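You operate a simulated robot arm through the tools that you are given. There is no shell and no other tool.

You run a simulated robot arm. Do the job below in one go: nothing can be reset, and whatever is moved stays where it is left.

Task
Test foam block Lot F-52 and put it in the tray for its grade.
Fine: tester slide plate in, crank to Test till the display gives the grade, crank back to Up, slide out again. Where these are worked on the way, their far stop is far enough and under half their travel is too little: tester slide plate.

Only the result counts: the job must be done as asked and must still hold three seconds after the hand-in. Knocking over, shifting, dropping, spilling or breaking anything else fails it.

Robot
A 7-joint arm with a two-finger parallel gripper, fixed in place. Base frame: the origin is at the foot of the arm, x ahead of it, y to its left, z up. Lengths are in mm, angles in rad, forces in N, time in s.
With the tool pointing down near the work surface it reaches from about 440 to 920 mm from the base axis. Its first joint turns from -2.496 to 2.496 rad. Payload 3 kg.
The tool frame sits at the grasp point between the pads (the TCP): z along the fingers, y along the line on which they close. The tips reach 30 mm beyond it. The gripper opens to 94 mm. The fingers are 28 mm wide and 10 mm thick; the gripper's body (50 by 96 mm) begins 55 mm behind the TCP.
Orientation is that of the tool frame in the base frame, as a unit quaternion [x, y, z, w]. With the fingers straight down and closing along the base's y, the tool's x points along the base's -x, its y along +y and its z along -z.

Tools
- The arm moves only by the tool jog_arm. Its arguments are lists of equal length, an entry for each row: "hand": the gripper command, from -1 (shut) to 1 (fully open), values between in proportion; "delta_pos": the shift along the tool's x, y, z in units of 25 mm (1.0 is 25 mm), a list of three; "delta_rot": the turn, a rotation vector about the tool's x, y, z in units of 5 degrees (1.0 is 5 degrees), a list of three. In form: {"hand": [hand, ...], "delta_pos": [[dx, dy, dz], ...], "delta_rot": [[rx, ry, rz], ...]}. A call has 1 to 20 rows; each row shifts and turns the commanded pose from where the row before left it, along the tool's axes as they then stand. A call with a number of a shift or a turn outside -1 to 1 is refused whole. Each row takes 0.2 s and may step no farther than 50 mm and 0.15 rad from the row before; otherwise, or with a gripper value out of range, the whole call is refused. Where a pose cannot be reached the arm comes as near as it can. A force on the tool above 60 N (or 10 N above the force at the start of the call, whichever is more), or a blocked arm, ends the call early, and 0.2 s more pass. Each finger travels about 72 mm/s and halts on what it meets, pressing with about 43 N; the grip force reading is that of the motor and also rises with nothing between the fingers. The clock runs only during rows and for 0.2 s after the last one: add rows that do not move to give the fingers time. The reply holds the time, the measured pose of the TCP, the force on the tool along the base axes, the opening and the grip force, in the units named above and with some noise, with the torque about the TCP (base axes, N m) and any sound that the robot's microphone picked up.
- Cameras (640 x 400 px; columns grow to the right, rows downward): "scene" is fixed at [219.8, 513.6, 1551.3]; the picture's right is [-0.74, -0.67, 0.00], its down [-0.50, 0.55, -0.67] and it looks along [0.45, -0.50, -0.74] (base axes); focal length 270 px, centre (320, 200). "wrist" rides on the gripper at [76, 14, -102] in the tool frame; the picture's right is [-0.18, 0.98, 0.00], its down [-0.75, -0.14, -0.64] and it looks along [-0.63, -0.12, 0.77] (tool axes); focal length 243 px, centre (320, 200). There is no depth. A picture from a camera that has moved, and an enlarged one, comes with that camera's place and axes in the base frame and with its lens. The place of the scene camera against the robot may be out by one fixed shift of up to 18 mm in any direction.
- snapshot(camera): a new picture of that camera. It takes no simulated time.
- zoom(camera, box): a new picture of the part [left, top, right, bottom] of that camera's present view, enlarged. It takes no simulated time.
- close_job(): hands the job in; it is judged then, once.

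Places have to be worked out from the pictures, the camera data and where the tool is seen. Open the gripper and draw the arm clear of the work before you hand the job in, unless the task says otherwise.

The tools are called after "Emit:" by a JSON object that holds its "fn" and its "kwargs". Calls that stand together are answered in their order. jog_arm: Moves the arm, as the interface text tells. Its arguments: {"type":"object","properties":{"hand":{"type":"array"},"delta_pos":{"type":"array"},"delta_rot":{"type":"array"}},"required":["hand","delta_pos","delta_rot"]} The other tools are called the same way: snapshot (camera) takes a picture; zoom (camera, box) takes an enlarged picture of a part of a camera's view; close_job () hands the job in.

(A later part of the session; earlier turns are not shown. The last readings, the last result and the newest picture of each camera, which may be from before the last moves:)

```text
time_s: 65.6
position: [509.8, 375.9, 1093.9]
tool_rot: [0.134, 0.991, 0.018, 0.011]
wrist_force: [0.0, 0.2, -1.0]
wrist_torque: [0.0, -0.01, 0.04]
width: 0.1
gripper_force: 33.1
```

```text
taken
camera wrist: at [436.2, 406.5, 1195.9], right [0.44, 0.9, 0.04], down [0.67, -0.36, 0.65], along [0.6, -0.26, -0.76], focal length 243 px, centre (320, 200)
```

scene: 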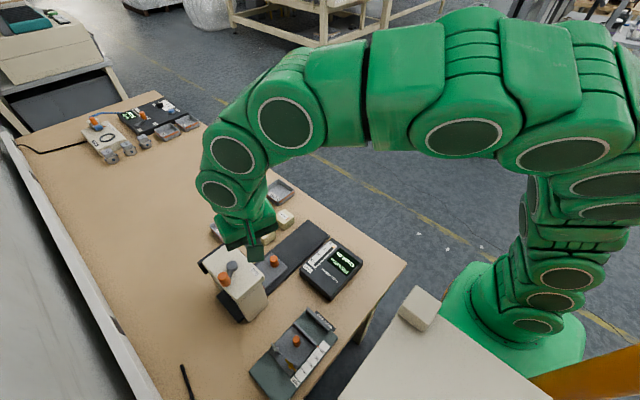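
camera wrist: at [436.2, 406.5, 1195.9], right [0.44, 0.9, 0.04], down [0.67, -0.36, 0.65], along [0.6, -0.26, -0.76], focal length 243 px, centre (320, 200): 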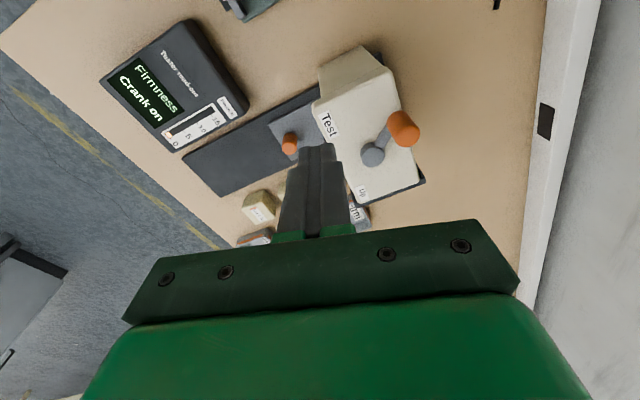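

The posture is back to normal. I remove the small tilt and keep turning the wrist the other way, so that I can take the peg at its new place with plenty of wrist travel left.

Emit:
{"fn": "jog_arm", "kwargs": {"hand": [-1, 0, 0.2, 0.2, 0.2, 0.2, 0.2, 0.2, 0.2, 0.2, 0.2, 0.2, 0.2, 0.2, 0.2, 0.2, 0.2, 0.2, 0.2, 0.2], "delta_pos": [[0, 0, 0], [0, 0, 0], [0, 0, 0], [0, 0, 0], [0, 0, 0], [0, 0, 0], [0, 0, 0], [0, 0, 0], [0, 0, 0], [0, 0, 0], [0, 0, 0], [0, 0, 0], [0, 0, 0], [0, 0, 0], [0, 0, 0], [0, 0, 0], [0, 0, 0], [0, 0, 0], [0, 0, 0], [0, 0, 0]], "delta_rot": [[0.44, 0.19, 0], [0, 0, -1], [0, 0, -1], [0, 0, -1], [0, 0, -1], [0, 0, -1], [0, 0, -1], [0, 0, -1], [0, 0, -1], [0, 0, -1], [0, 0, -1], [0, 0, -1], [0, 0, -1], [0, 0, -1], [0, 0, -1], [0, 0, -1], [0, 0, -1], [0, 0, -1], [0, 0, -1], [0, 0, -1]]}}

Emit:
{"fn": "jog_arm", "kwargs": {"hand": [0.2, 0.2, 0.2, 0.2, 0.2, 0.2, 0.2], "delta_pos": [[0, 0, 0], [0, 0, 0], [0, 0, 0], [0, 0, 0], [0, 0, 0], [0, 0, 0], [0, 0, 0]], "delta_rot": [[0, 0, -1], [0, 0, -1], [0, 0, -1], [0, 0, -1], [0, 0, -1], [0, 0, -1], [0, 0, 0]]}}

Emit:
{"fn": "snapshot", "kwargs": {"camera": "wrist"}}

Emit:
{"fn": "snapshot", "kwargs": {"camera": "scene"}}

```text
time_s: 69.8
position: [510.1, 376.4, 1094.4]
tool_rot: [-0.64, 0.768, -0.001, 0.0]
wrist_force: [-0.1, -0.1, 0.6]
wrist_torque: [-0.01, 0.0, -0.02]
width: 56.4
gripper_force: 0.1
```

```text
time_s: 71.4
position: [509.0, 377.5, 1092.1]
tool_rot: [0.817, -0.577, 0.001, 0.0]
wrist_force: [0.4, -0.3, 0.8]
wrist_torque: [-0.01, 0.01, -0.01]
width: 56.3
gripper_force: 0.1
```

```text
taken
camera wrist: at [520.2, 299.7, 1196.2], right [-0.99, -0.16, 0.0], down [-0.12, 0.76, 0.64], along [-0.1, 0.63, -0.77], focal length 243 px, centre (320, 200)
```

wrist: 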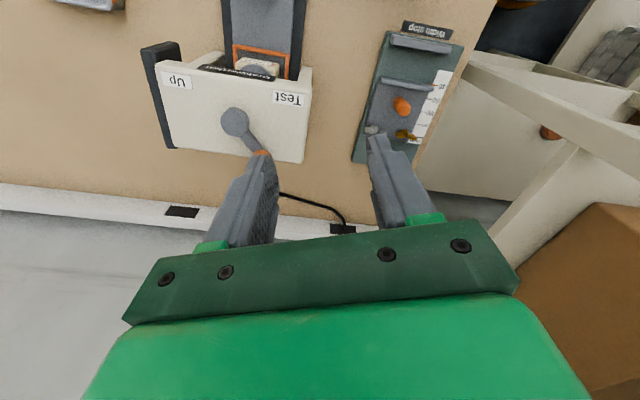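

```text
taken
```

scene: 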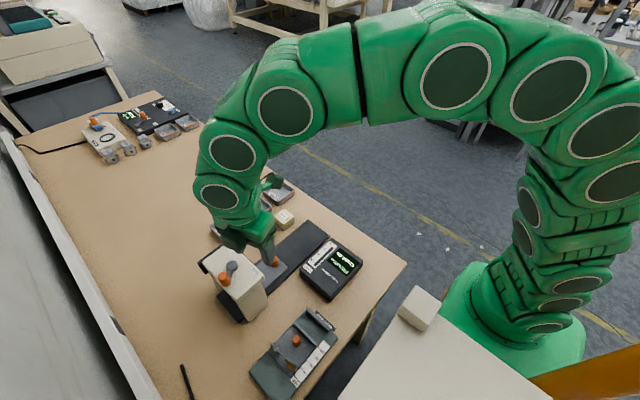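

The wrist is at about 110° yaw and still comfortable. I move above the peg's present place, about (561, 441).

Emit:
{"fn": "jog_arm", "kwargs": {"hand": [0.2, 0.2, 0.2, 0.2, 0.2], "delta_pos": [[-0.435, -0.7, 0], [-0.435, -0.7, 0], [-0.435, -0.7, 0], [-0.435, -0.7, 0], [0, 0, 0]], "delta_rot": [[0, 0, 0], [0, 0, 0], [0, 0, 0], [0, 0, 0], [0, 0, 0]]}}

Emit:
{"fn": "snapshot", "kwargs": {"camera": "wrist"}}

Emit:
{"fn": "zoom", "kwargs": {"camera": "wrist", "box": [220, 20, 420, 240]}}

```text
time_s: 72.6
position: [561.8, 440.9, 1093.0]
tool_rot: [0.816, -0.578, 0.002, 0.0]
wrist_force: [-0.6, 0.9, -0.4]
wrist_torque: [0.0, -0.03, 0.0]
width: 56.6
gripper_force: 0.1
```

```text
taken
camera wrist: at [572.7, 364.1, 1196.2], right [-0.99, -0.16, 0.0], down [-0.12, 0.76, 0.64], along [-0.1, 0.63, -0.77], focal length 243 px, centre (320, 200)
```

wrist: 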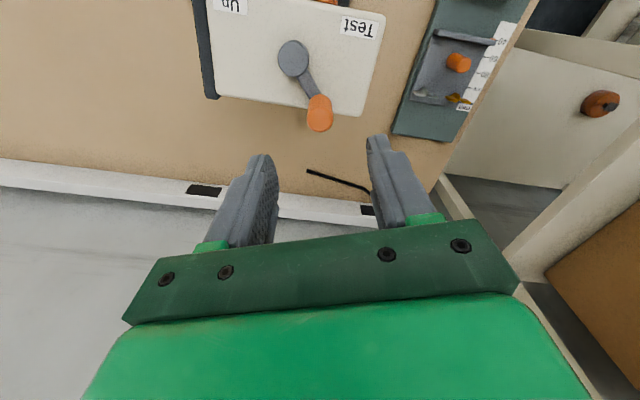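

```text
1.82 times, centred on (320, 130) of wrist
camera zoom: at [572.7, 364.1, 1196.2], right [-0.99, -0.16, 0.0], down [-0.12, 0.76, 0.64], along [-0.1, 0.63, -0.77], focal length 441 px, centre (320, 327)
```

zoom: 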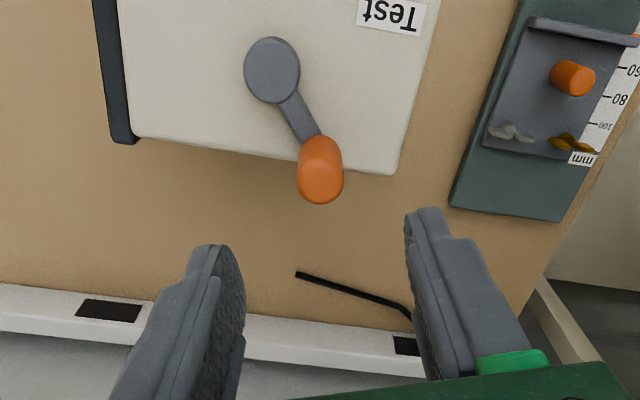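

The peg top is at about (559, 444). I adjust 4 mm and descend around the peg.

Emit:
{"fn": "jog_arm", "kwargs": {"hand": [0.2, 0.2, 0.2, 0.2, 0.2, 0.2], "delta_pos": [[-0.16, -0.01, 0], [0, 0, 0.9], [0, 0, 0.9], [0, 0, 0.8], [0, 0, 0.6], [0, 0, 0.3]], "delta_rot": [[0, 0, 0], [0, 0, 0], [0, 0, 0], [0, 0, 0], [0, 0, 0], [0, 0, 0]]}}

Emit:
{"fn": "zoom", "kwargs": {"camera": "wrist", "box": [220, 20, 420, 240]}}

```text
time_s: 74.0
position: [561.7, 444.1, 1005.6]
tool_rot: [0.817, -0.577, 0.001, 0.0]
wrist_force: [0.8, -0.4, 0.1]
wrist_torque: [0.0, -0.03, 0.01]
width: 56.6
gripper_force: 0.0
```

```text
1.82 times, centred on (320, 130) of wrist
camera zoom: at [572.6, 368.0, 1109.6], right [-0.99, -0.16, 0.0], down [-0.12, 0.76, 0.64], along [-0.1, 0.63, -0.77], focal length 441 px, centre (320, 327)
```

zoom: 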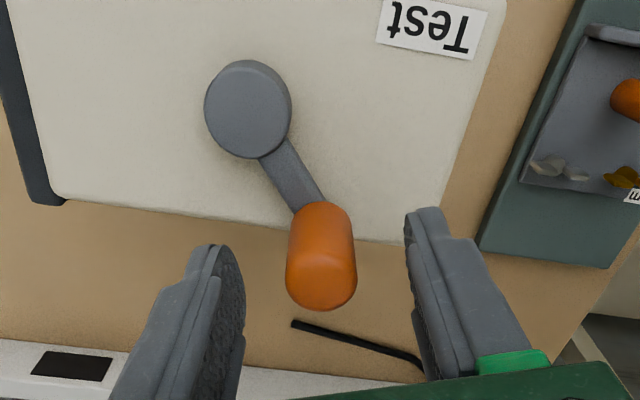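

The alignment is good. I go down 5 mm and grip the peg.

Emit:
{"fn": "jog_arm", "kwargs": {"hand": [0.2, 0.2, -1, -1, -1, -1], "delta_pos": [[0.02, 0, 0.12], [0, 0, 0.08], [0, 0, 0], [0, 0, 0], [0, 0, 0], [0, 0, 0]], "delta_rot": [[0, 0, 0], [0, 0, 0], [0, 0, 0], [0, 0, 0], [0, 0, 0], [0, 0, 0]]}}

Emit:
{"fn": "zoom", "kwargs": {"camera": "wrist", "box": [220, 20, 420, 240]}}

Emit:
{"fn": "zoom", "kwargs": {"camera": "scene", "box": [290, 220, 380, 310]}}

```text
time_s: 75.4
position: [561.3, 443.7, 1001.1]
tool_rot: [0.816, -0.578, 0.001, 0.0]
wrist_force: [-0.8, 0.5, -3.8]
wrist_torque: [-0.17, 0.06, 0.01]
width: 21.1
gripper_force: 45.3
```

```text
1.82 times, centred on (320, 130) of wrist
camera zoom: at [572.4, 366.7, 1105.0], right [-0.99, -0.16, 0.0], down [-0.12, 0.76, 0.64], along [-0.1, 0.63, -0.77], focal length 441 px, centre (320, 327)
```

zoom: 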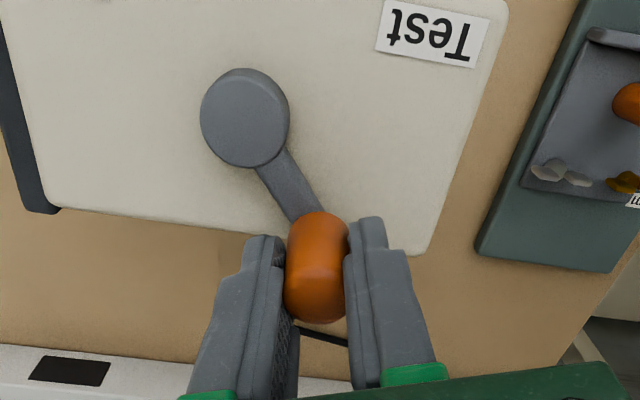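

```text
4.44 times, centred on (335, 265) of scene
camera zoom: at [219.8, 513.6, 1551.3], right [-0.74, -0.67, 0.0], down [-0.5, 0.55, -0.67], along [0.45, -0.5, -0.74], focal length 1200 px, centre (253, -89)
```

zoom: 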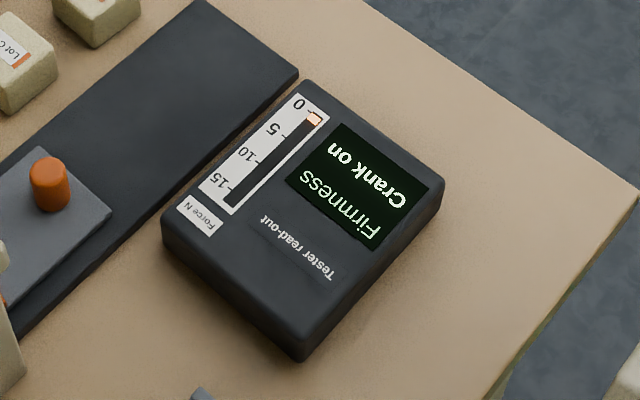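

The peg is gripped again and the display reads "Crank on" at about 2 N. I continue clockwise along the arc in short stretches, watching the display.

Emit:
{"fn": "jog_arm", "kwargs": {"hand": [-1, -1, -1, -1, -1, -1], "delta_pos": [[-0.0392, -0.1574, 0], [-0.0392, -0.1574, 0], [-0.0392, -0.1574, 0], [-0.0392, -0.1574, 0], [0, 0, 0], [0, 0, 0]], "delta_rot": [[0, 0, 1], [0, 0, 1], [0, 0, 1], [0, 0, 1], [0, 0, 0], [0, 0, 0]]}}

Emit:
{"fn": "zoom", "kwargs": {"camera": "scene", "box": [290, 220, 380, 310]}}

Emit:
{"fn": "zoom", "kwargs": {"camera": "wrist", "box": [220, 20, 420, 240]}}

```text
time_s: 76.8
position: [575.4, 449.8, 1002.2]
tool_rot: [-0.704, 0.71, -0.002, 0.001]
wrist_force: [0.4, -1.5, 13.1]
wrist_torque: [1.2, 0.15, 0.02]
width: 21.2
gripper_force: 44.7
```

```text
4.44 times, centred on (335, 265) of scene
camera zoom: at [219.8, 513.6, 1551.3], right [-0.74, -0.67, 0.0], down [-0.5, 0.55, -0.67], along [0.45, -0.5, -0.74], focal length 1200 px, centre (253, -89)
```

zoom: 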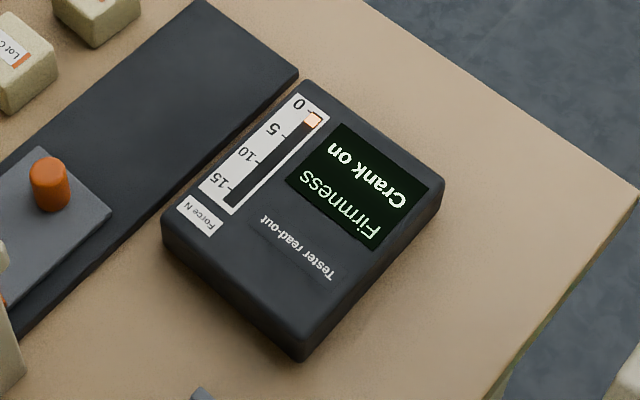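

```text
1.82 times, centred on (320, 130) of wrist
camera zoom: at [558.9, 374.4, 1104.9], right [-0.98, 0.19, 0.0], down [0.15, 0.75, 0.64], along [0.13, 0.63, -0.77], focal length 441 px, centre (320, 327)
```

zoom: 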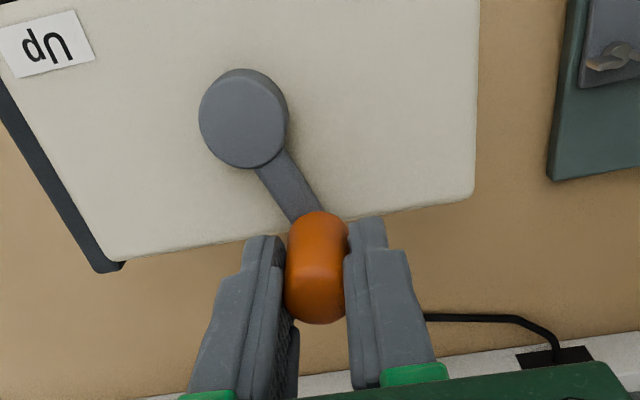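

The bar is creeping up with rotation, which confirms the direction. I continue another 40°.

Emit:
{"fn": "jog_arm", "kwargs": {"hand": [-1, -1, -1, -1, -1, -1, -1, -1, -1, -1], "delta_pos": [[-0.0392, -0.1574, -0.01], [-0.0392, -0.1574, 0], [-0.0392, -0.1574, 0], [-0.0392, -0.1574, 0], [-0.0392, -0.1574, 0], [-0.0392, -0.1574, 0], [-0.0392, -0.1574, 0], [-0.0392, -0.1574, 0], [0, 0, 0], [0, 0, 0]], "delta_rot": [[0, 0, 1], [0, 0, 1], [0, 0, 1], [0, 0, 1], [0, 0, 1], [0, 0, 1], [0, 0, 1], [0, 0, 1], [0, 0, 0], [0, 0, 0]]}}

Emit:
{"fn": "zoom", "kwargs": {"camera": "scene", "box": [290, 220, 380, 310]}}

Emit:
{"fn": "zoom", "kwargs": {"camera": "wrist", "box": [220, 20, 420, 240]}}

```text
time_s: 79.0
position: [605.5, 450.5, 1000.1]
tool_rot: [-0.419, 0.908, -0.001, 0.001]
wrist_force: [9.8, 29.9, 17.0]
wrist_torque: [0.75, -0.12, -0.01]
width: 21.2
gripper_force: 45.2
```

```text
4.44 times, centred on (335, 265) of scene
camera zoom: at [219.8, 513.6, 1551.3], right [-0.74, -0.67, 0.0], down [-0.5, 0.55, -0.67], along [0.45, -0.5, -0.74], focal length 1200 px, centre (253, -89)
```

zoom: 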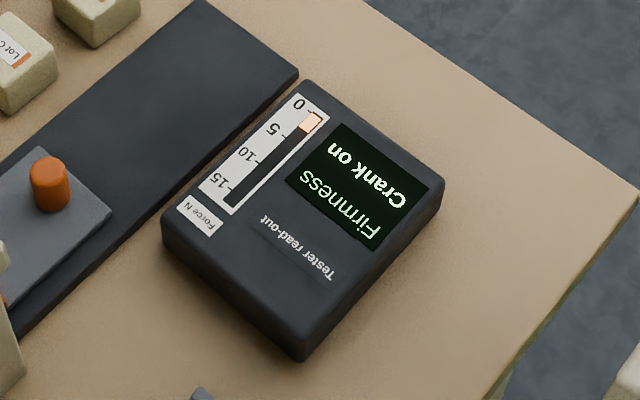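

```text
1.82 times, centred on (320, 130) of wrist
camera zoom: at [543.9, 400.8, 1103.8], right [-0.63, 0.78, 0.0], down [0.59, 0.48, 0.64], along [0.5, 0.4, -0.77], focal length 441 px, centre (320, 327)
```

zoom: 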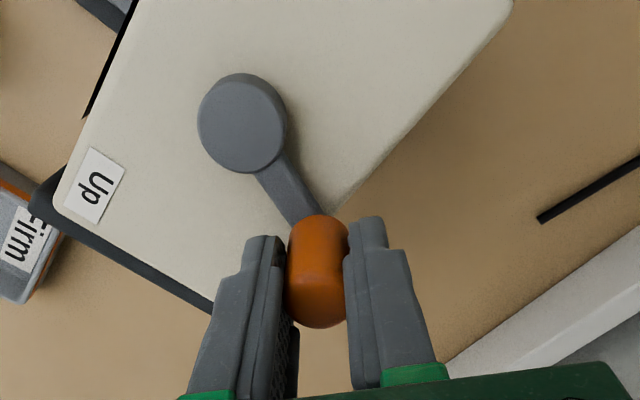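

The bar is near 3.5–4 N and still says crank on. I ease outward 1.5 mm and keep cranking.

Emit:
{"fn": "jog_arm", "kwargs": {"hand": [-1, -1, -1, -1, -1, -1, -1, -1, -1], "delta_pos": [[-0.0575, 0.017, -0.012], [-0.0392, -0.1574, 0], [-0.0392, -0.1574, 0], [-0.0392, -0.1574, 0], [-0.0392, -0.1574, 0], [-0.0392, -0.1574, 0], [-0.0392, -0.1574, 0], [-0.0392, -0.1574, 0], [0, 0, 0]], "delta_rot": [[0, 0, 0], [0, 0, 1], [0, 0, 1], [0, 0, 1], [0, 0, 1], [0, 0, 1], [0, 0, 1], [0, 0, 1], [0, 0, 0]]}}

Emit:
{"fn": "zoom", "kwargs": {"camera": "scene", "box": [290, 220, 380, 310]}}

Emit:
{"fn": "zoom", "kwargs": {"camera": "wrist", "box": [220, 20, 420, 240]}}

```text
time_s: 81.0
position: [629.0, 433.4, 1001.0]
tool_rot: [-0.126, 0.992, -0.001, 0.0]
wrist_force: [-14.1, -8.8, -30.7]
wrist_torque: [-0.01, 0.23, 0.02]
width: 21.2
gripper_force: 45.6
```

```text
4.44 times, centred on (335, 265) of scene
camera zoom: at [219.8, 513.6, 1551.3], right [-0.74, -0.67, 0.0], down [-0.5, 0.55, -0.67], along [0.45, -0.5, -0.74], focal length 1200 px, centre (253, -89)
```

zoom: 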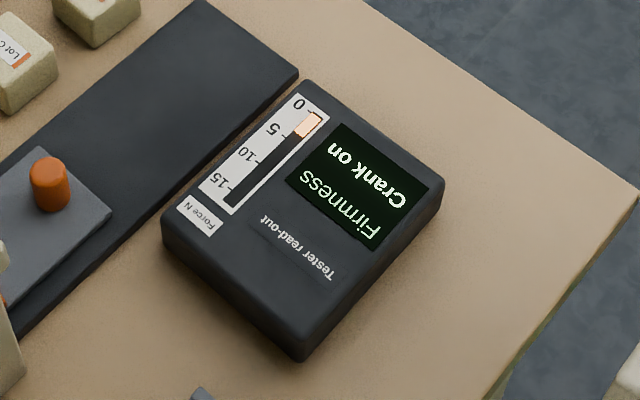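

```text
1.82 times, centred on (320, 130) of wrist
camera zoom: at [549.0, 427.2, 1104.0], right [-0.07, 1.0, 0.0], down [0.76, 0.05, 0.64], along [0.64, 0.04, -0.77], focal length 441 px, centre (320, 327)
```

zoom: 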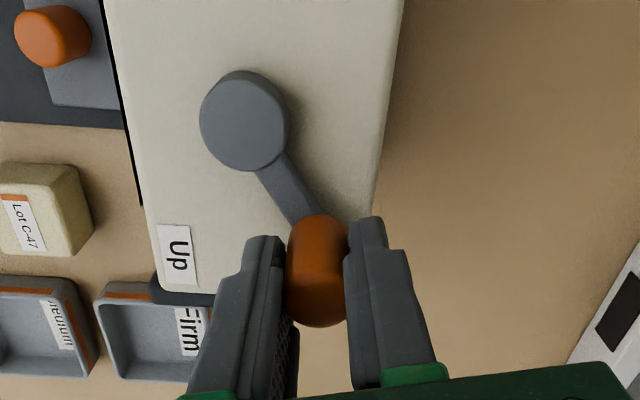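

The bar is near 5 N at about 330° of turn. I trim the pose and keep cranking past the Up direction.

Emit:
{"fn": "jog_arm", "kwargs": {"hand": [-1, -1, -1, -1, -1, -1, -1, -1, -1], "delta_pos": [[0.0268, -0.008, 0.024], [-0.0392, -0.1574, 0], [-0.0392, -0.1574, 0], [-0.0392, -0.1574, 0], [-0.0392, -0.1574, 0], [-0.0392, -0.1574, 0], [-0.0392, -0.1574, 0], [0, 0, 0], [0, 0, 0]], "delta_rot": [[0, 0, 0], [0, 0, 1], [0, 0, 1], [0, 0, 1], [0, 0, 1], [0, 0, 1], [0, 0, 1], [0, 0, 0], [0, 0, 0]]}}

Emit:
{"fn": "zoom", "kwargs": {"camera": "scene", "box": [290, 220, 380, 310]}}

Emit:
{"fn": "zoom", "kwargs": {"camera": "wrist", "box": [220, 20, 420, 240]}}

```text
time_s: 83.0
position: [633.0, 409.5, 1002.6]
tool_rot: [0.135, 0.991, 0.001, 0.001]
wrist_force: [29.5, 0.6, 19.2]
wrist_torque: [-0.15, -0.5, 0.02]
width: 21.1
gripper_force: 45.3
```

```text
4.44 times, centred on (335, 265) of scene
camera zoom: at [219.8, 513.6, 1551.3], right [-0.74, -0.67, 0.0], down [-0.5, 0.55, -0.67], along [0.45, -0.5, -0.74], focal length 1200 px, centre (253, -89)
```

zoom: 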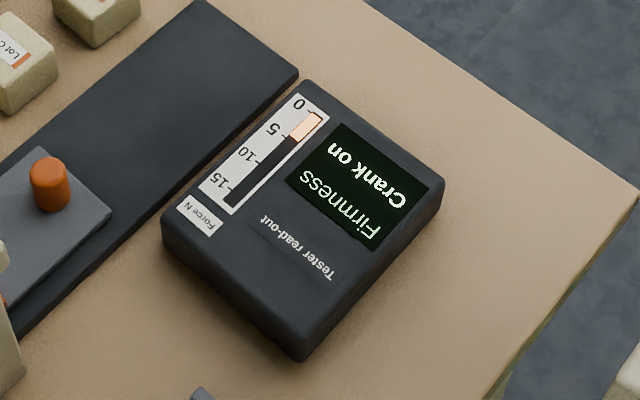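

```text
1.82 times, centred on (320, 130) of wrist
camera zoom: at [562.2, 443.0, 1105.2], right [0.44, 0.9, 0.0], down [0.69, -0.34, 0.64], along [0.58, -0.28, -0.76], focal length 441 px, centre (320, 327)
```

zoom: 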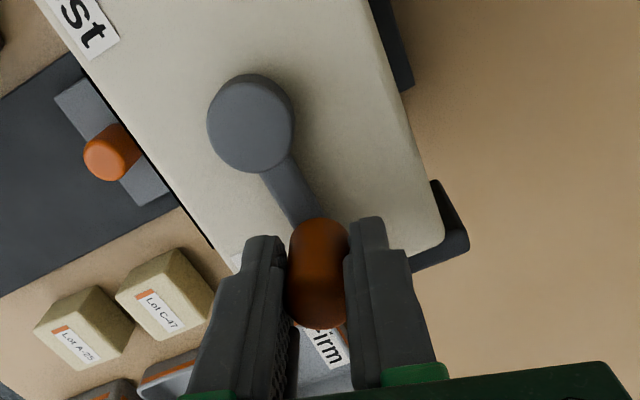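

Nearly one full turn and the bar is near 5.5 N, so this is a multi-turn crank. I trim outward and keep going.

Emit:
{"fn": "jog_arm", "kwargs": {"hand": [-1, -1, -1, -1, -1, -1, -1, -1, -1], "delta_pos": [[-0.0575, 0.017, -0.018], [-0.0392, -0.1574, 0], [-0.0392, -0.1574, 0], [-0.0392, -0.1574, 0], [-0.0392, -0.1574, 0], [-0.0392, -0.1574, 0], [-0.0392, -0.1574, 0], [-0.0392, -0.1574, 0], [0, 0, 0]], "delta_rot": [[0, 0, 0], [0, 0, 1], [0, 0, 1], [0, 0, 1], [0, 0, 1], [0, 0, 1], [0, 0, 1], [0, 0, 1], [0, 0, 0]]}}

Emit:
{"fn": "zoom", "kwargs": {"camera": "scene", "box": [290, 220, 380, 310]}}

Emit:
{"fn": "zoom", "kwargs": {"camera": "wrist", "box": [220, 20, 420, 240]}}

```text
time_s: 85.0
position: [625.5, 383.7, 1002.0]
tool_rot: [0.426, 0.905, 0.0, 0.0]
wrist_force: [-24.2, 16.8, 6.4]
wrist_torque: [0.59, 0.53, -0.02]
width: 21.0
gripper_force: 45.2
```

```text
4.44 times, centred on (335, 265) of scene
camera zoom: at [219.8, 513.6, 1551.3], right [-0.74, -0.67, 0.0], down [-0.5, 0.55, -0.67], along [0.45, -0.5, -0.74], focal length 1200 px, centre (253, -89)
```

zoom: 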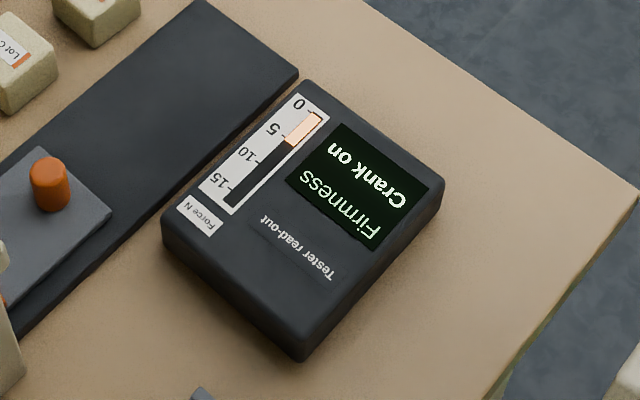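

```text
1.82 times, centred on (320, 130) of wrist
camera zoom: at [587.1, 450.3, 1104.6], right [0.88, 0.48, 0.0], down [0.37, -0.67, 0.64], along [0.31, -0.56, -0.77], focal length 441 px, centre (320, 327)
```

zoom: 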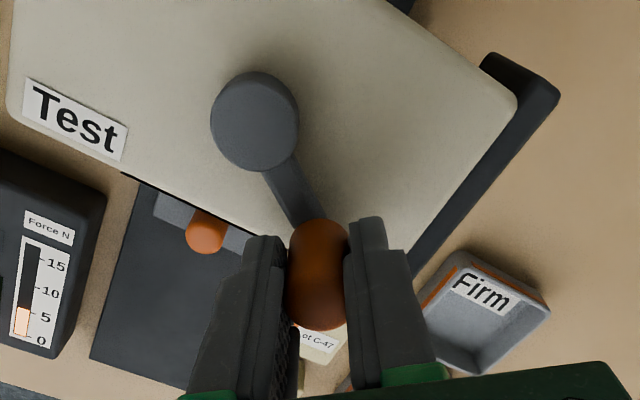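

The bar reads about 6. I trim inward and continue another 40°.

Emit:
{"fn": "jog_arm", "kwargs": {"hand": [-1, -1, -1, -1, -1, -1, -1, -1, -1, -1], "delta_pos": [[0.0575, -0.017, 0], [-0.0392, -0.1574, 0], [-0.0392, -0.1574, 0], [-0.0392, -0.1574, 0], [-0.0392, -0.1574, 0], [-0.0392, -0.1574, 0], [-0.0392, -0.1574, 0], [-0.0392, -0.1574, 0], [-0.0392, -0.1574, 0], [0, 0, 0]], "delta_rot": [[0, 0, 0], [0, 0, 1], [0, 0, 1], [0, 0, 1], [0, 0, 1], [0, 0, 1], [0, 0, 1], [0, 0, 1], [0, 0, 1], [0, 0, 0]]}}

Emit:
{"fn": "zoom", "kwargs": {"camera": "scene", "box": [290, 220, 380, 310]}}

Emit:
{"fn": "zoom", "kwargs": {"camera": "wrist", "box": [220, 20, 420, 240]}}

```text
time_s: 87.2
position: [600.5, 364.8, 1000.4]
tool_rot: [0.71, 0.704, 0.0, 0.001]
wrist_force: [-7.6, 28.7, -18.6]
wrist_torque: [0.28, 0.12, 0.02]
width: 21.3
gripper_force: 45.2
```

```text
4.44 times, centred on (335, 265) of scene
camera zoom: at [219.8, 513.6, 1551.3], right [-0.74, -0.67, 0.0], down [-0.5, 0.55, -0.67], along [0.45, -0.5, -0.74], focal length 1200 px, centre (253, -89)
```

zoom: 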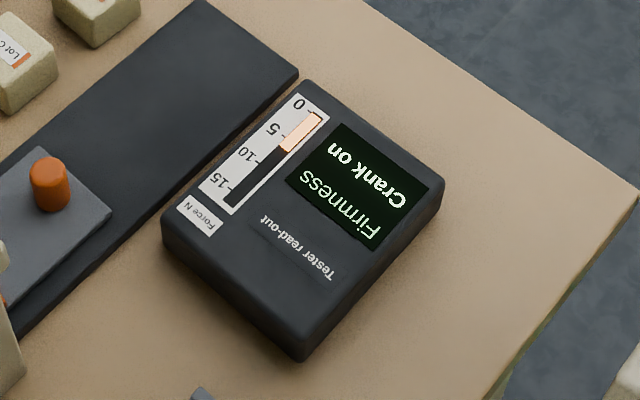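

```text
1.82 times, centred on (320, 130) of wrist
camera zoom: at [614.3, 440.8, 1104.6], right [0.98, -0.19, 0.0], down [-0.15, -0.75, 0.64], along [-0.12, -0.63, -0.77], focal length 441 px, centre (320, 327)
```

zoom: 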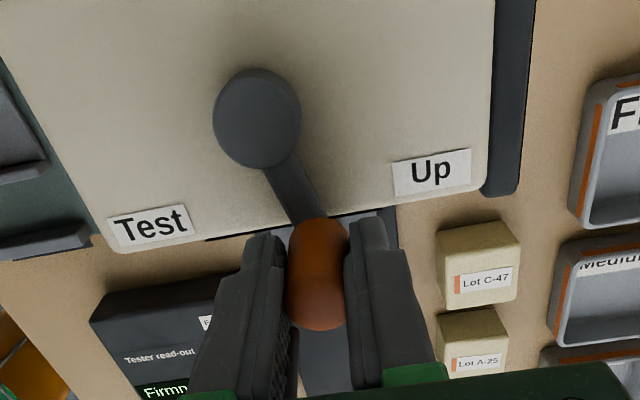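

The bar reads about 7. I trim inward again and continue, staying below the wrist limit.

Emit:
{"fn": "jog_arm", "kwargs": {"hand": [-1, -1, -1, -1, -1, -1, -1, -1, -1, -1], "delta_pos": [[0.0575, -0.017, 0.014], [-0.0392, -0.1574, 0], [-0.0392, -0.1574, 0], [-0.0392, -0.1574, 0], [-0.0392, -0.1574, 0], [-0.0392, -0.1574, 0], [-0.0392, -0.1574, 0], [-0.0392, -0.1574, 0], [-0.0392, -0.1574, 0], [0, 0, 0]], "delta_rot": [[0, 0, 0], [0, 0, 1], [0, 0, 1], [0, 0, 1], [0, 0, 1], [0, 0, 1], [0, 0, 1], [0, 0, 1], [0, 0, 1], [0, 0, 0]]}}

Emit:
{"fn": "zoom", "kwargs": {"camera": "scene", "box": [290, 220, 380, 310]}}

Emit:
{"fn": "zoom", "kwargs": {"camera": "wrist", "box": [220, 20, 420, 240]}}

```text
time_s: 89.4
position: [568.2, 370.3, 1002.1]
tool_rot: [0.908, 0.418, 0.001, 0.0]
wrist_force: [0.4, -2.2, -22.5]
wrist_torque: [0.73, -0.41, 0.03]
width: 20.9
gripper_force: 44.7
```

```text
4.44 times, centred on (335, 265) of scene
camera zoom: at [219.8, 513.6, 1551.3], right [-0.74, -0.67, 0.0], down [-0.5, 0.55, -0.67], along [0.45, -0.5, -0.74], focal length 1200 px, centre (253, -89)
```

zoom: 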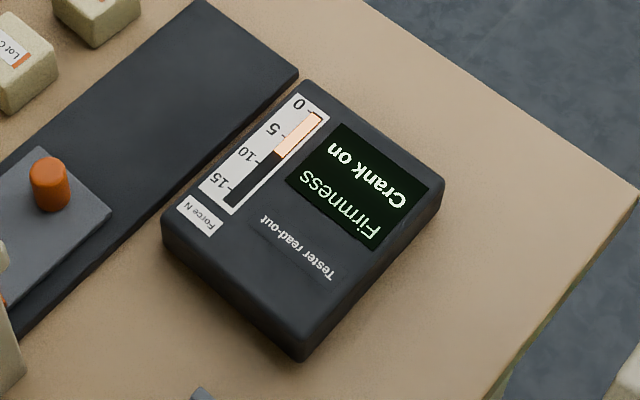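

```text
1.82 times, centred on (320, 130) of wrist
camera zoom: at [629.3, 416.7, 1104.8], right [0.63, -0.78, 0.0], down [-0.6, -0.48, 0.64], along [-0.5, -0.4, -0.77], focal length 441 px, centre (320, 327)
```

zoom: 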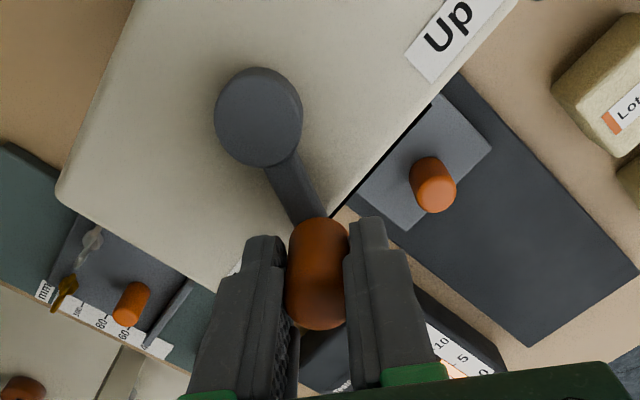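

The bar reads about 8 and the crank turns easily. I turn 10° more with the wrist, then carry on along the arc with the wrist held, letting the round peg turn between the pads.

Emit:
{"fn": "jog_arm", "kwargs": {"hand": [-1, -1, -1, -1, -1, -1, -1, -1], "delta_pos": [[-0.0392, -0.1574, 0.018], [-0.0392, -0.1574, 0], [-0.0403, -0.1569, 0], [-0.0265, -0.1598, 0], [-0.0124, -0.1615, 0], [0.0017, -0.162, 0], [0, 0, 0], [0, 0, 0]], "delta_rot": [[0, 0, 1], [0, 0, 1], [0, 0, 0], [0, 0, 0], [0, 0, 0], [0, 0, 0], [0, 0, 0], [0, 0, 0]]}}

Emit:
{"fn": "zoom", "kwargs": {"camera": "scene", "box": [290, 220, 380, 310]}}

Emit:
{"fn": "zoom", "kwargs": {"camera": "wrist", "box": [220, 20, 420, 240]}}

```text
time_s: 91.2
position: [549.5, 383.4, 1002.4]
tool_rot: [0.941, 0.339, 0.002, 0.0]
wrist_force: [28.9, 18.8, 18.9]
wrist_torque: [0.41, -0.32, 0.01]
width: 20.9
gripper_force: 45.2
```

```text
4.44 times, centred on (335, 265) of scene
camera zoom: at [219.8, 513.6, 1551.3], right [-0.74, -0.67, 0.0], down [-0.5, 0.55, -0.67], along [0.45, -0.5, -0.74], focal length 1200 px, centre (253, -89)
```

zoom: 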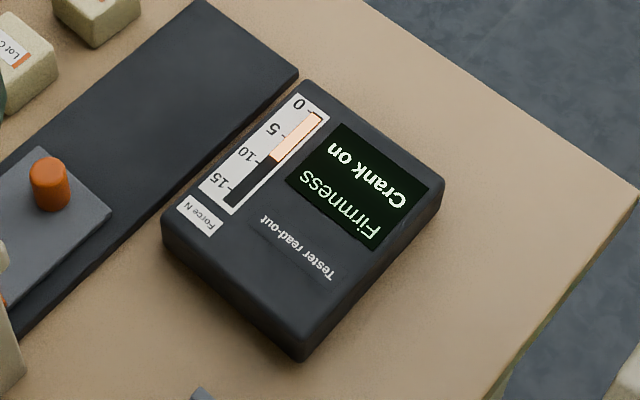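

```text
1.82 times, centred on (320, 130) of wrist
camera zoom: at [616.3, 419.2, 1104.3], right [0.48, -0.87, 0.0], down [-0.67, -0.37, 0.64], along [-0.56, -0.31, -0.77], focal length 441 px, centre (320, 327)
```

zoom: 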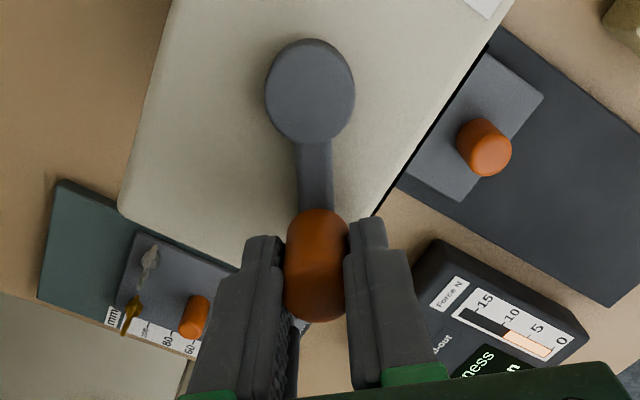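

It works well: about 504° turned and the bar is near 9. I trim and continue along the arc with the wrist held.

Emit:
{"fn": "jog_arm", "kwargs": {"hand": [-1, -1, -1, -1, -1, -1, -1], "delta_pos": [[0.07, 0.004, -0.016], [0.0158, -0.1612, 0], [0.0298, -0.1592, 0], [0.0436, -0.156, 0], [0.057, -0.1516, 0], [0, 0, 0], [0, 0, 0]], "delta_rot": [[0, 0, 0], [0, 0, 0], [0, 0, 0], [0, 0, 0], [0, 0, 0], [0, 0, 0], [0, 0, 0]]}}

Emit:
{"fn": "zoom", "kwargs": {"camera": "scene", "box": [290, 220, 380, 310]}}

Emit:
{"fn": "zoom", "kwargs": {"camera": "wrist", "box": [220, 20, 420, 240]}}

```text
time_s: 92.8
position: [543.1, 398.5, 1001.1]
tool_rot: [0.941, 0.339, 0.001, 0.0]
wrist_force: [-12.2, -1.6, 7.8]
wrist_torque: [0.15, 0.02, 0.03]
width: 21.2
gripper_force: 45.1
```

```text
4.44 times, centred on (335, 265) of scene
camera zoom: at [219.8, 513.6, 1551.3], right [-0.74, -0.67, 0.0], down [-0.5, 0.55, -0.67], along [0.45, -0.5, -0.74], focal length 1200 px, centre (253, -89)
```

zoom: 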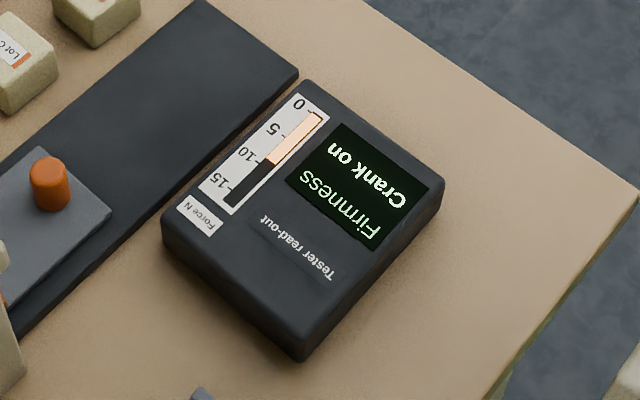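

```text
1.82 times, centred on (320, 130) of wrist
camera zoom: at [610.4, 435.8, 1103.9], right [0.48, -0.87, 0.0], down [-0.67, -0.37, 0.64], along [-0.56, -0.31, -0.77], focal length 441 px, centre (320, 327)
```

zoom: 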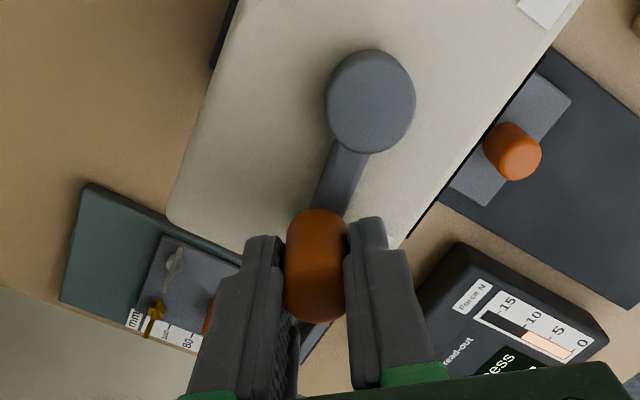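

About 524° turned and the bar is near 9.5. I continue 30° more with the wrist held.

Emit:
{"fn": "jog_arm", "kwargs": {"hand": [-1, -1, -1, -1, -1, -1, -1, -1], "delta_pos": [[-0.02, -0.004, 0], [0.07, -0.1461, 0], [0.0825, -0.1394, 0], [0.0943, -0.1317, 0], [0.1054, -0.123, 0], [0.1157, -0.1133, 0], [0, 0, 0], [0, 0, 0]], "delta_rot": [[0, 0, 0], [0, 0, 0], [0, 0, 0], [0, 0, 0], [0, 0, 0], [0, 0, 0], [0, 0, 0], [0, 0, 0]]}}

Emit:
{"fn": "zoom", "kwargs": {"camera": "scene", "box": [290, 220, 380, 310]}}

Emit:
{"fn": "zoom", "kwargs": {"camera": "wrist", "box": [220, 20, 420, 240]}}

```text
time_s: 94.0
position: [546.7, 408.8, 1000.6]
tool_rot: [0.942, 0.336, 0.001, 0.005]
wrist_force: [-1.5, -18.3, 11.1]
wrist_torque: [0.02, 0.83, 0.0]
width: 21.5
gripper_force: 45.0
stopped in row 6: the force on the tool passed its limit at 68 N (the readings are from after the stop); the commanded pose is now the measured one
```

```text
4.44 times, centred on (335, 265) of scene
camera zoom: at [219.8, 513.6, 1551.3], right [-0.74, -0.67, 0.0], down [-0.5, 0.55, -0.67], along [0.45, -0.5, -0.74], focal length 1200 px, centre (253, -89)
```

zoom: 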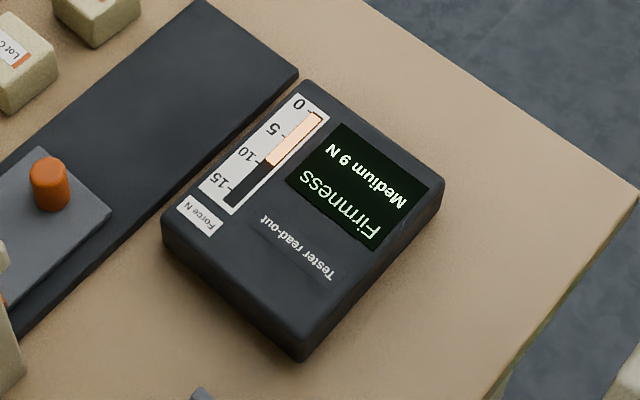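

```text
1.82 times, centred on (320, 130) of wrist
camera zoom: at [613.1, 446.1, 1103.0], right [0.48, -0.88, 0.01], down [-0.68, -0.36, 0.64], along [-0.56, -0.31, -0.77], focal length 441 px, centre (320, 327)
```

zoom: 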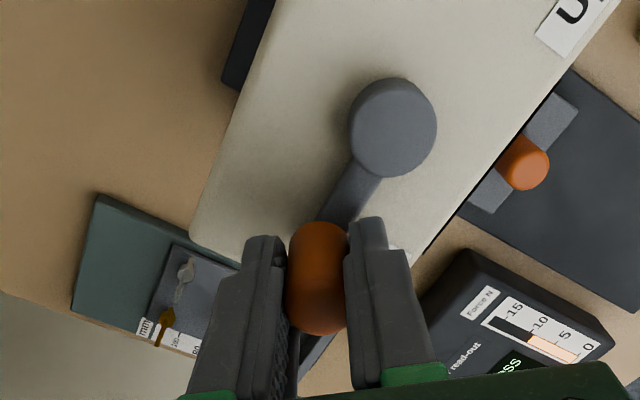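

The crank reached its stop at 1.5 turns and the display now reads "Medium 9 N". I zoom in to confirm the reading before cranking back.

Emit:
{"fn": "zoom", "kwargs": {"camera": "scene", "box": [320, 235, 370, 285]}}

Emit:
{"fn": "snapshot", "kwargs": {"camera": "scene"}}

```text
8.00 times, centred on (345, 260) of scene
camera zoom: at [219.8, 513.6, 1551.3], right [-0.74, -0.67, 0.0], down [-0.5, 0.55, -0.67], along [0.45, -0.5, -0.74], focal length 2161 px, centre (120, -280)
```

zoom: 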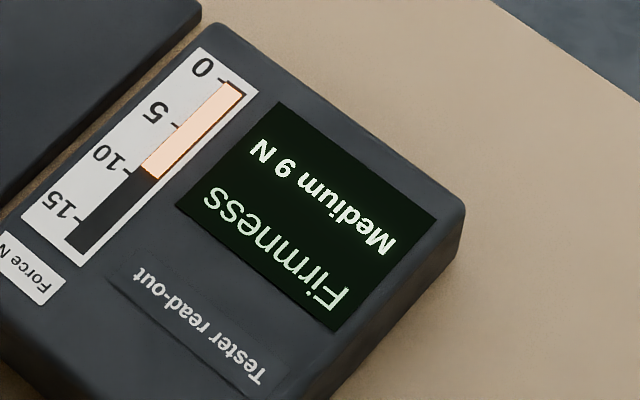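

```text
taken
```

scene: 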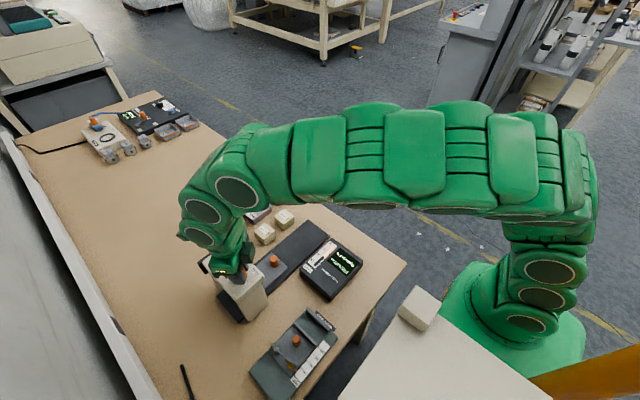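

The reading is clearly "Medium 9 N". Now I crank back counter-clockwise, first 40° with the wrist held.

Emit:
{"fn": "jog_arm", "kwargs": {"hand": [-1, -1, -1, -1, -1, -1, -1], "delta_pos": [[-0.0986, 0.1285, 0], [-0.087, 0.1366, 0], [-0.0748, 0.1437, 0], [-0.062, 0.1497, 0], [-0.0487, 0.1545, 0], [-0.0351, 0.1582, 0], [0, 0, 0]], "delta_rot": [[0, 0, 0], [0, 0, 0], [0, 0, 0], [0, 0, 0], [0, 0, 0], [0, 0, 0], [0, 0, 0]]}}

Emit:
{"fn": "zoom", "kwargs": {"camera": "wrist", "box": [220, 20, 420, 240]}}

Emit:
{"fn": "zoom", "kwargs": {"camera": "scene", "box": [290, 220, 380, 310]}}

```text
time_s: 95.7
position: [551.6, 387.7, 1000.0]
tool_rot: [0.942, 0.337, 0.001, 0.003]
wrist_force: [14.0, 7.1, -5.9]
wrist_torque: [0.46, 0.54, 0.0]
width: 21.3
gripper_force: 45.1
```

```text
1.82 times, centred on (320, 130) of wrist
camera zoom: at [618.1, 424.8, 1103.1], right [0.48, -0.88, 0.01], down [-0.68, -0.36, 0.64], along [-0.56, -0.31, -0.77], focal length 441 px, centre (320, 327)
```

zoom: 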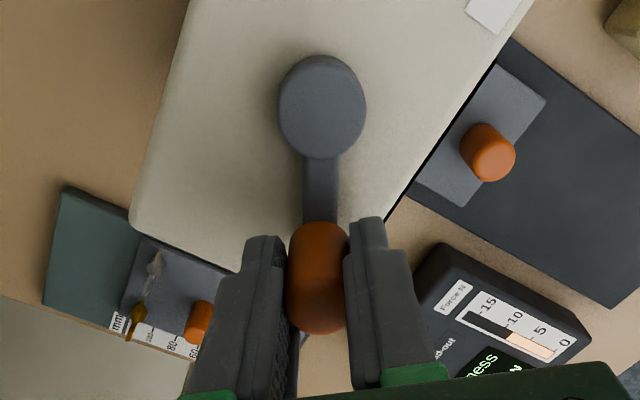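

```text
4.44 times, centred on (335, 265) of scene
camera zoom: at [219.8, 513.6, 1551.3], right [-0.74, -0.67, 0.0], down [-0.5, 0.55, -0.67], along [0.45, -0.5, -0.74], focal length 1200 px, centre (253, -89)
```

zoom: 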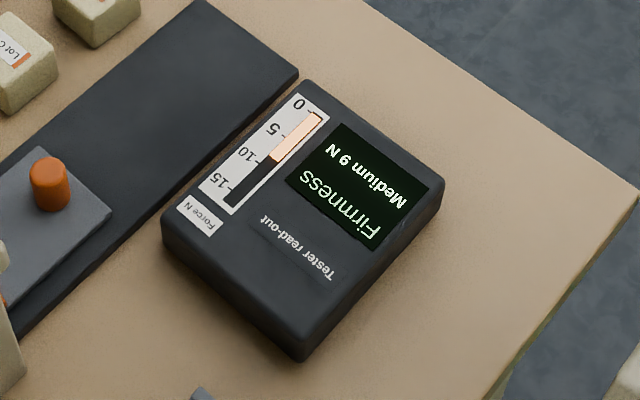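

The display holds "Medium 9 N" while the bar falls. Now I let the wrist turn along with the lever counter-clockwise.

Emit:
{"fn": "jog_arm", "kwargs": {"hand": [-1, -1, -1, -1, -1, -1, -1, -1, -1, -1], "delta_pos": [[0.03, 0.004, 0], [-0.0114, 0.146, 0], [-0.0114, 0.146, 0], [-0.0114, 0.146, 0], [-0.0114, 0.146, 0], [-0.0114, 0.146, 0], [-0.0114, 0.146, 0], [-0.0114, 0.146, 0], [-0.0114, 0.146, 0], [0, 0, 0]], "delta_rot": [[0, 0, 0], [0, 0, -1], [0, 0, -1], [0, 0, -1], [0, 0, -1], [0, 0, -1], [0, 0, -1], [0, 0, -1], [0, 0, -1], [0, 0, 0]]}}

Emit:
{"fn": "zoom", "kwargs": {"camera": "wrist", "box": [220, 20, 420, 240]}}

```text
time_s: 97.8
position: [575.3, 369.6, 999.5]
tool_rot: [0.77, 0.638, -0.001, 0.003]
wrist_force: [-11.4, -32.8, -4.8]
wrist_torque: [-0.5, 0.53, -0.01]
width: 21.3
gripper_force: 45.2
```

```text
1.82 times, centred on (320, 130) of wrist
camera zoom: at [601.9, 441.9, 1102.1], right [0.93, -0.36, 0.01], down [-0.28, -0.71, 0.65], along [-0.23, -0.6, -0.76], focal length 441 px, centre (320, 327)
```

zoom: 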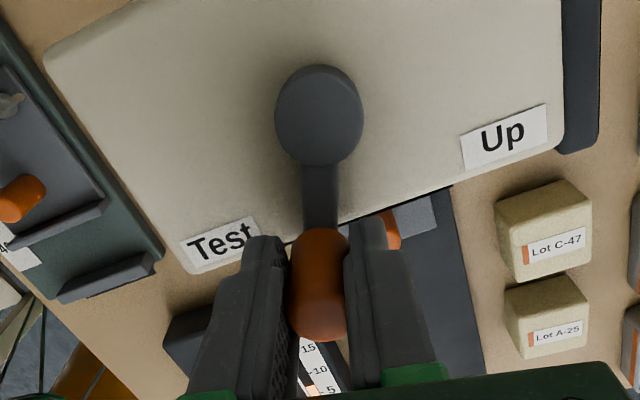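

The peg has crept about 6 mm off-centre in the pads. I loosen slightly, keeping it caged, shift 5.5 mm outward to recentre, and re-grip.

Emit:
{"fn": "jog_arm", "kwargs": {"hand": [-0.36, -0.36, -0.36, -1, -1, -1], "delta_pos": [[0, 0, 0], [-0.12, 0, 0], [-0.1, 0, 0], [0, 0, 0], [0, 0, 0], [0, 0, 0]], "delta_rot": [[0, 0, 0], [0, 0, 0], [0, 0, 0], [0, 0, 0], [0, 0, 0], [0, 0, 0]]}}

Emit:
{"fn": "zoom", "kwargs": {"camera": "wrist", "box": [220, 20, 420, 240]}}

```text
time_s: 99.2
position: [573.3, 364.0, 998.6]
tool_rot: [0.77, 0.638, -0.001, 0.003]
wrist_force: [1.6, 5.8, 3.0]
wrist_torque: [0.31, 0.18, 0.0]
width: 20.7
gripper_force: 44.5
```

```text
1.82 times, centred on (320, 130) of wrist
camera zoom: at [600.6, 437.1, 1102.5], right [0.93, -0.36, 0.01], down [-0.28, -0.71, 0.65], along [-0.23, -0.6, -0.76], focal length 441 px, centre (320, 327)
```

zoom: 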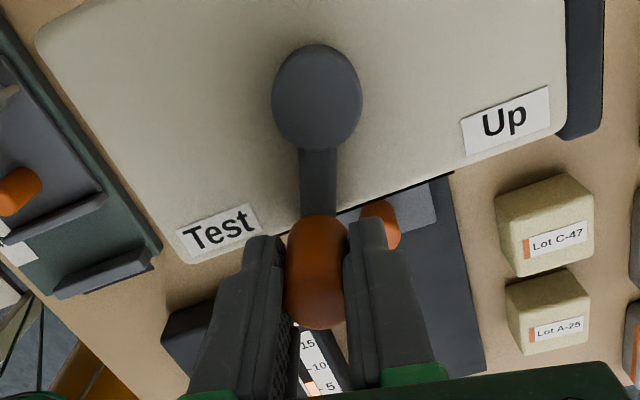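

The peg is recentred and the forces are low. I continue counter-clockwise, 50° with the wrist turning along.

Emit:
{"fn": "jog_arm", "kwargs": {"hand": [-1, -1, -1, -1, -1, -1, -1, -1, -1, -1, -1], "delta_pos": [[-0.015, 0.159, 0], [-0.015, 0.159, 0], [-0.015, 0.159, 0], [-0.015, 0.159, 0], [-0.015, 0.159, 0], [-0.015, 0.159, 0], [-0.015, 0.159, 0], [-0.015, 0.159, 0], [-0.015, 0.159, 0], [-0.015, 0.159, 0], [0, 0, 0]], "delta_rot": [[0, 0, -1], [0, 0, -1], [0, 0, -1], [0, 0, -1], [0, 0, -1], [0, 0, -1], [0, 0, -1], [0, 0, -1], [0, 0, -1], [0, 0, -1], [0, 0, 0]]}}

Emit:
{"fn": "zoom", "kwargs": {"camera": "wrist", "box": [220, 20, 420, 240]}}

```text
time_s: 101.7
position: [613.2, 367.0, 999.6]
tool_rot: [0.427, 0.904, -0.003, 0.004]
wrist_force: [-6.5, 11.3, -23.2]
wrist_torque: [-0.19, -0.44, 0.01]
width: 21.3
gripper_force: 45.0
```

```text
1.82 times, centred on (320, 130) of wrist
camera zoom: at [574.4, 436.1, 1102.5], right [0.88, 0.48, 0.0], down [0.37, -0.67, 0.65], along [0.31, -0.57, -0.76], focal length 441 px, centre (320, 327)
```

zoom: 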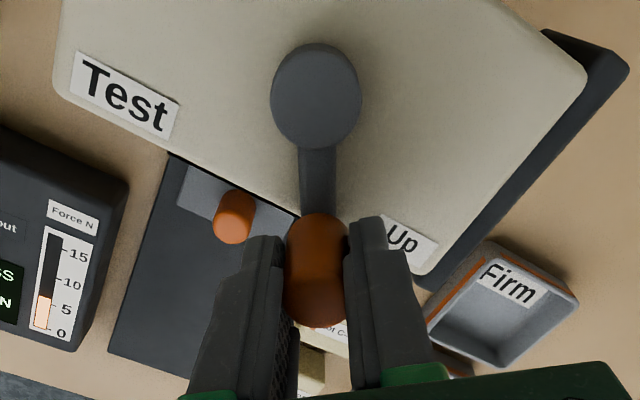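

Smooth so far. I trim slightly and continue 60° more counter-clockwise.

Emit:
{"fn": "jog_arm", "kwargs": {"hand": [-1, -1, -1, -1, -1, -1, -1, -1, -1, -1, -1, -1, -1], "delta_pos": [[0.024, 0.003, 0.016], [-0.015, 0.159, 0], [-0.015, 0.159, 0], [-0.015, 0.159, 0], [-0.015, 0.159, 0], [-0.015, 0.159, 0], [-0.015, 0.159, 0], [-0.015, 0.159, 0], [-0.015, 0.159, 0], [-0.015, 0.159, 0], [-0.015, 0.159, 0], [-0.015, 0.159, 0], [0, 0, 0]], "delta_rot": [[0, 0, 0], [0, 0, -1], [0, 0, -1], [0, 0, -1], [0, 0, -1], [0, 0, -1], [0, 0, -1], [0, 0, -1], [0, 0, -1], [0, 0, -1], [0, 0, -1], [0, 0, -1], [0, 0, 0]]}}

Emit:
{"fn": "zoom", "kwargs": {"camera": "wrist", "box": [220, 20, 420, 240]}}

```text
time_s: 104.5
position: [634.8, 406.5, 999.4]
tool_rot: [-0.036, 0.999, -0.003, 0.004]
wrist_force: [30.8, -1.0, 16.4]
wrist_torque: [0.55, -0.66, -0.01]
width: 21.1
gripper_force: 44.2
```

```text
1.82 times, centred on (320, 130) of wrist
camera zoom: at [555.6, 413.9, 1102.3], right [0.11, 0.99, -0.01], down [0.76, -0.08, 0.65], along [0.64, -0.07, -0.76], focal length 441 px, centre (320, 327)
```

zoom: 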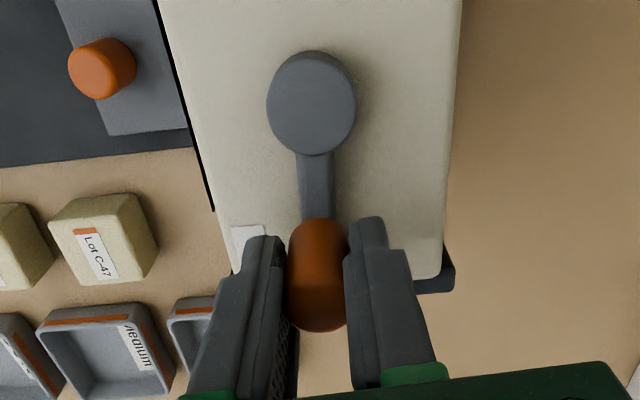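

One full turn remains. I trim outward and continue 60°.

Emit:
{"fn": "jog_arm", "kwargs": {"hand": [-1, -1, -1, -1, -1, -1, -1, -1, -1, -1, -1, -1, -1], "delta_pos": [[-0.068, -0.006, -0.014], [-0.015, 0.161, 0], [-0.015, 0.161, 0], [-0.015, 0.161, 0], [-0.015, 0.161, 0], [-0.015, 0.161, 0], [-0.015, 0.161, 0], [-0.015, 0.161, 0], [-0.015, 0.161, 0], [-0.015, 0.161, 0], [-0.015, 0.161, 0], [-0.015, 0.161, 0], [0, 0, 0]], "delta_rot": [[0, 0, 0], [0, 0, -1], [0, 0, -1], [0, 0, -1], [0, 0, -1], [0, 0, -1], [0, 0, -1], [0, 0, -1], [0, 0, -1], [0, 0, -1], [0, 0, -1], [0, 0, -1], [0, 0, 0]]}}

Emit:
{"fn": "zoom", "kwargs": {"camera": "wrist", "box": [220, 20, 420, 240]}}

```text
time_s: 107.2
position: [619.7, 445.4, 1000.5]
tool_rot: [-0.494, 0.869, -0.003, 0.0]
wrist_force: [-17.0, -22.2, -20.6]
wrist_torque: [-0.02, 0.68, -0.05]
width: 21.1
gripper_force: 45.5
```

```text
1.82 times, centred on (320, 130) of wrist
camera zoom: at [566.3, 386.6, 1103.4], right [-0.75, 0.66, -0.01], down [0.5, 0.58, 0.64], along [0.43, 0.48, -0.77], focal length 441 px, centre (320, 327)
```

zoom: 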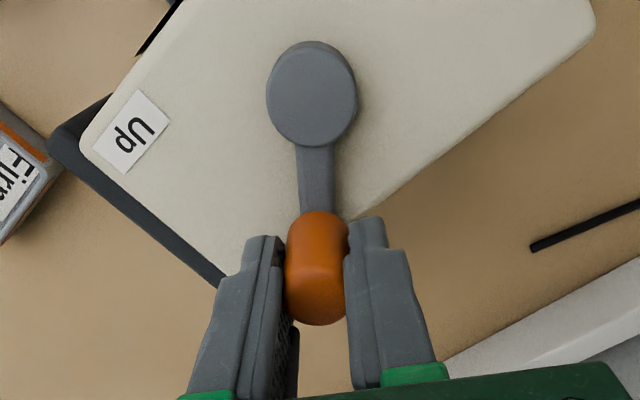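

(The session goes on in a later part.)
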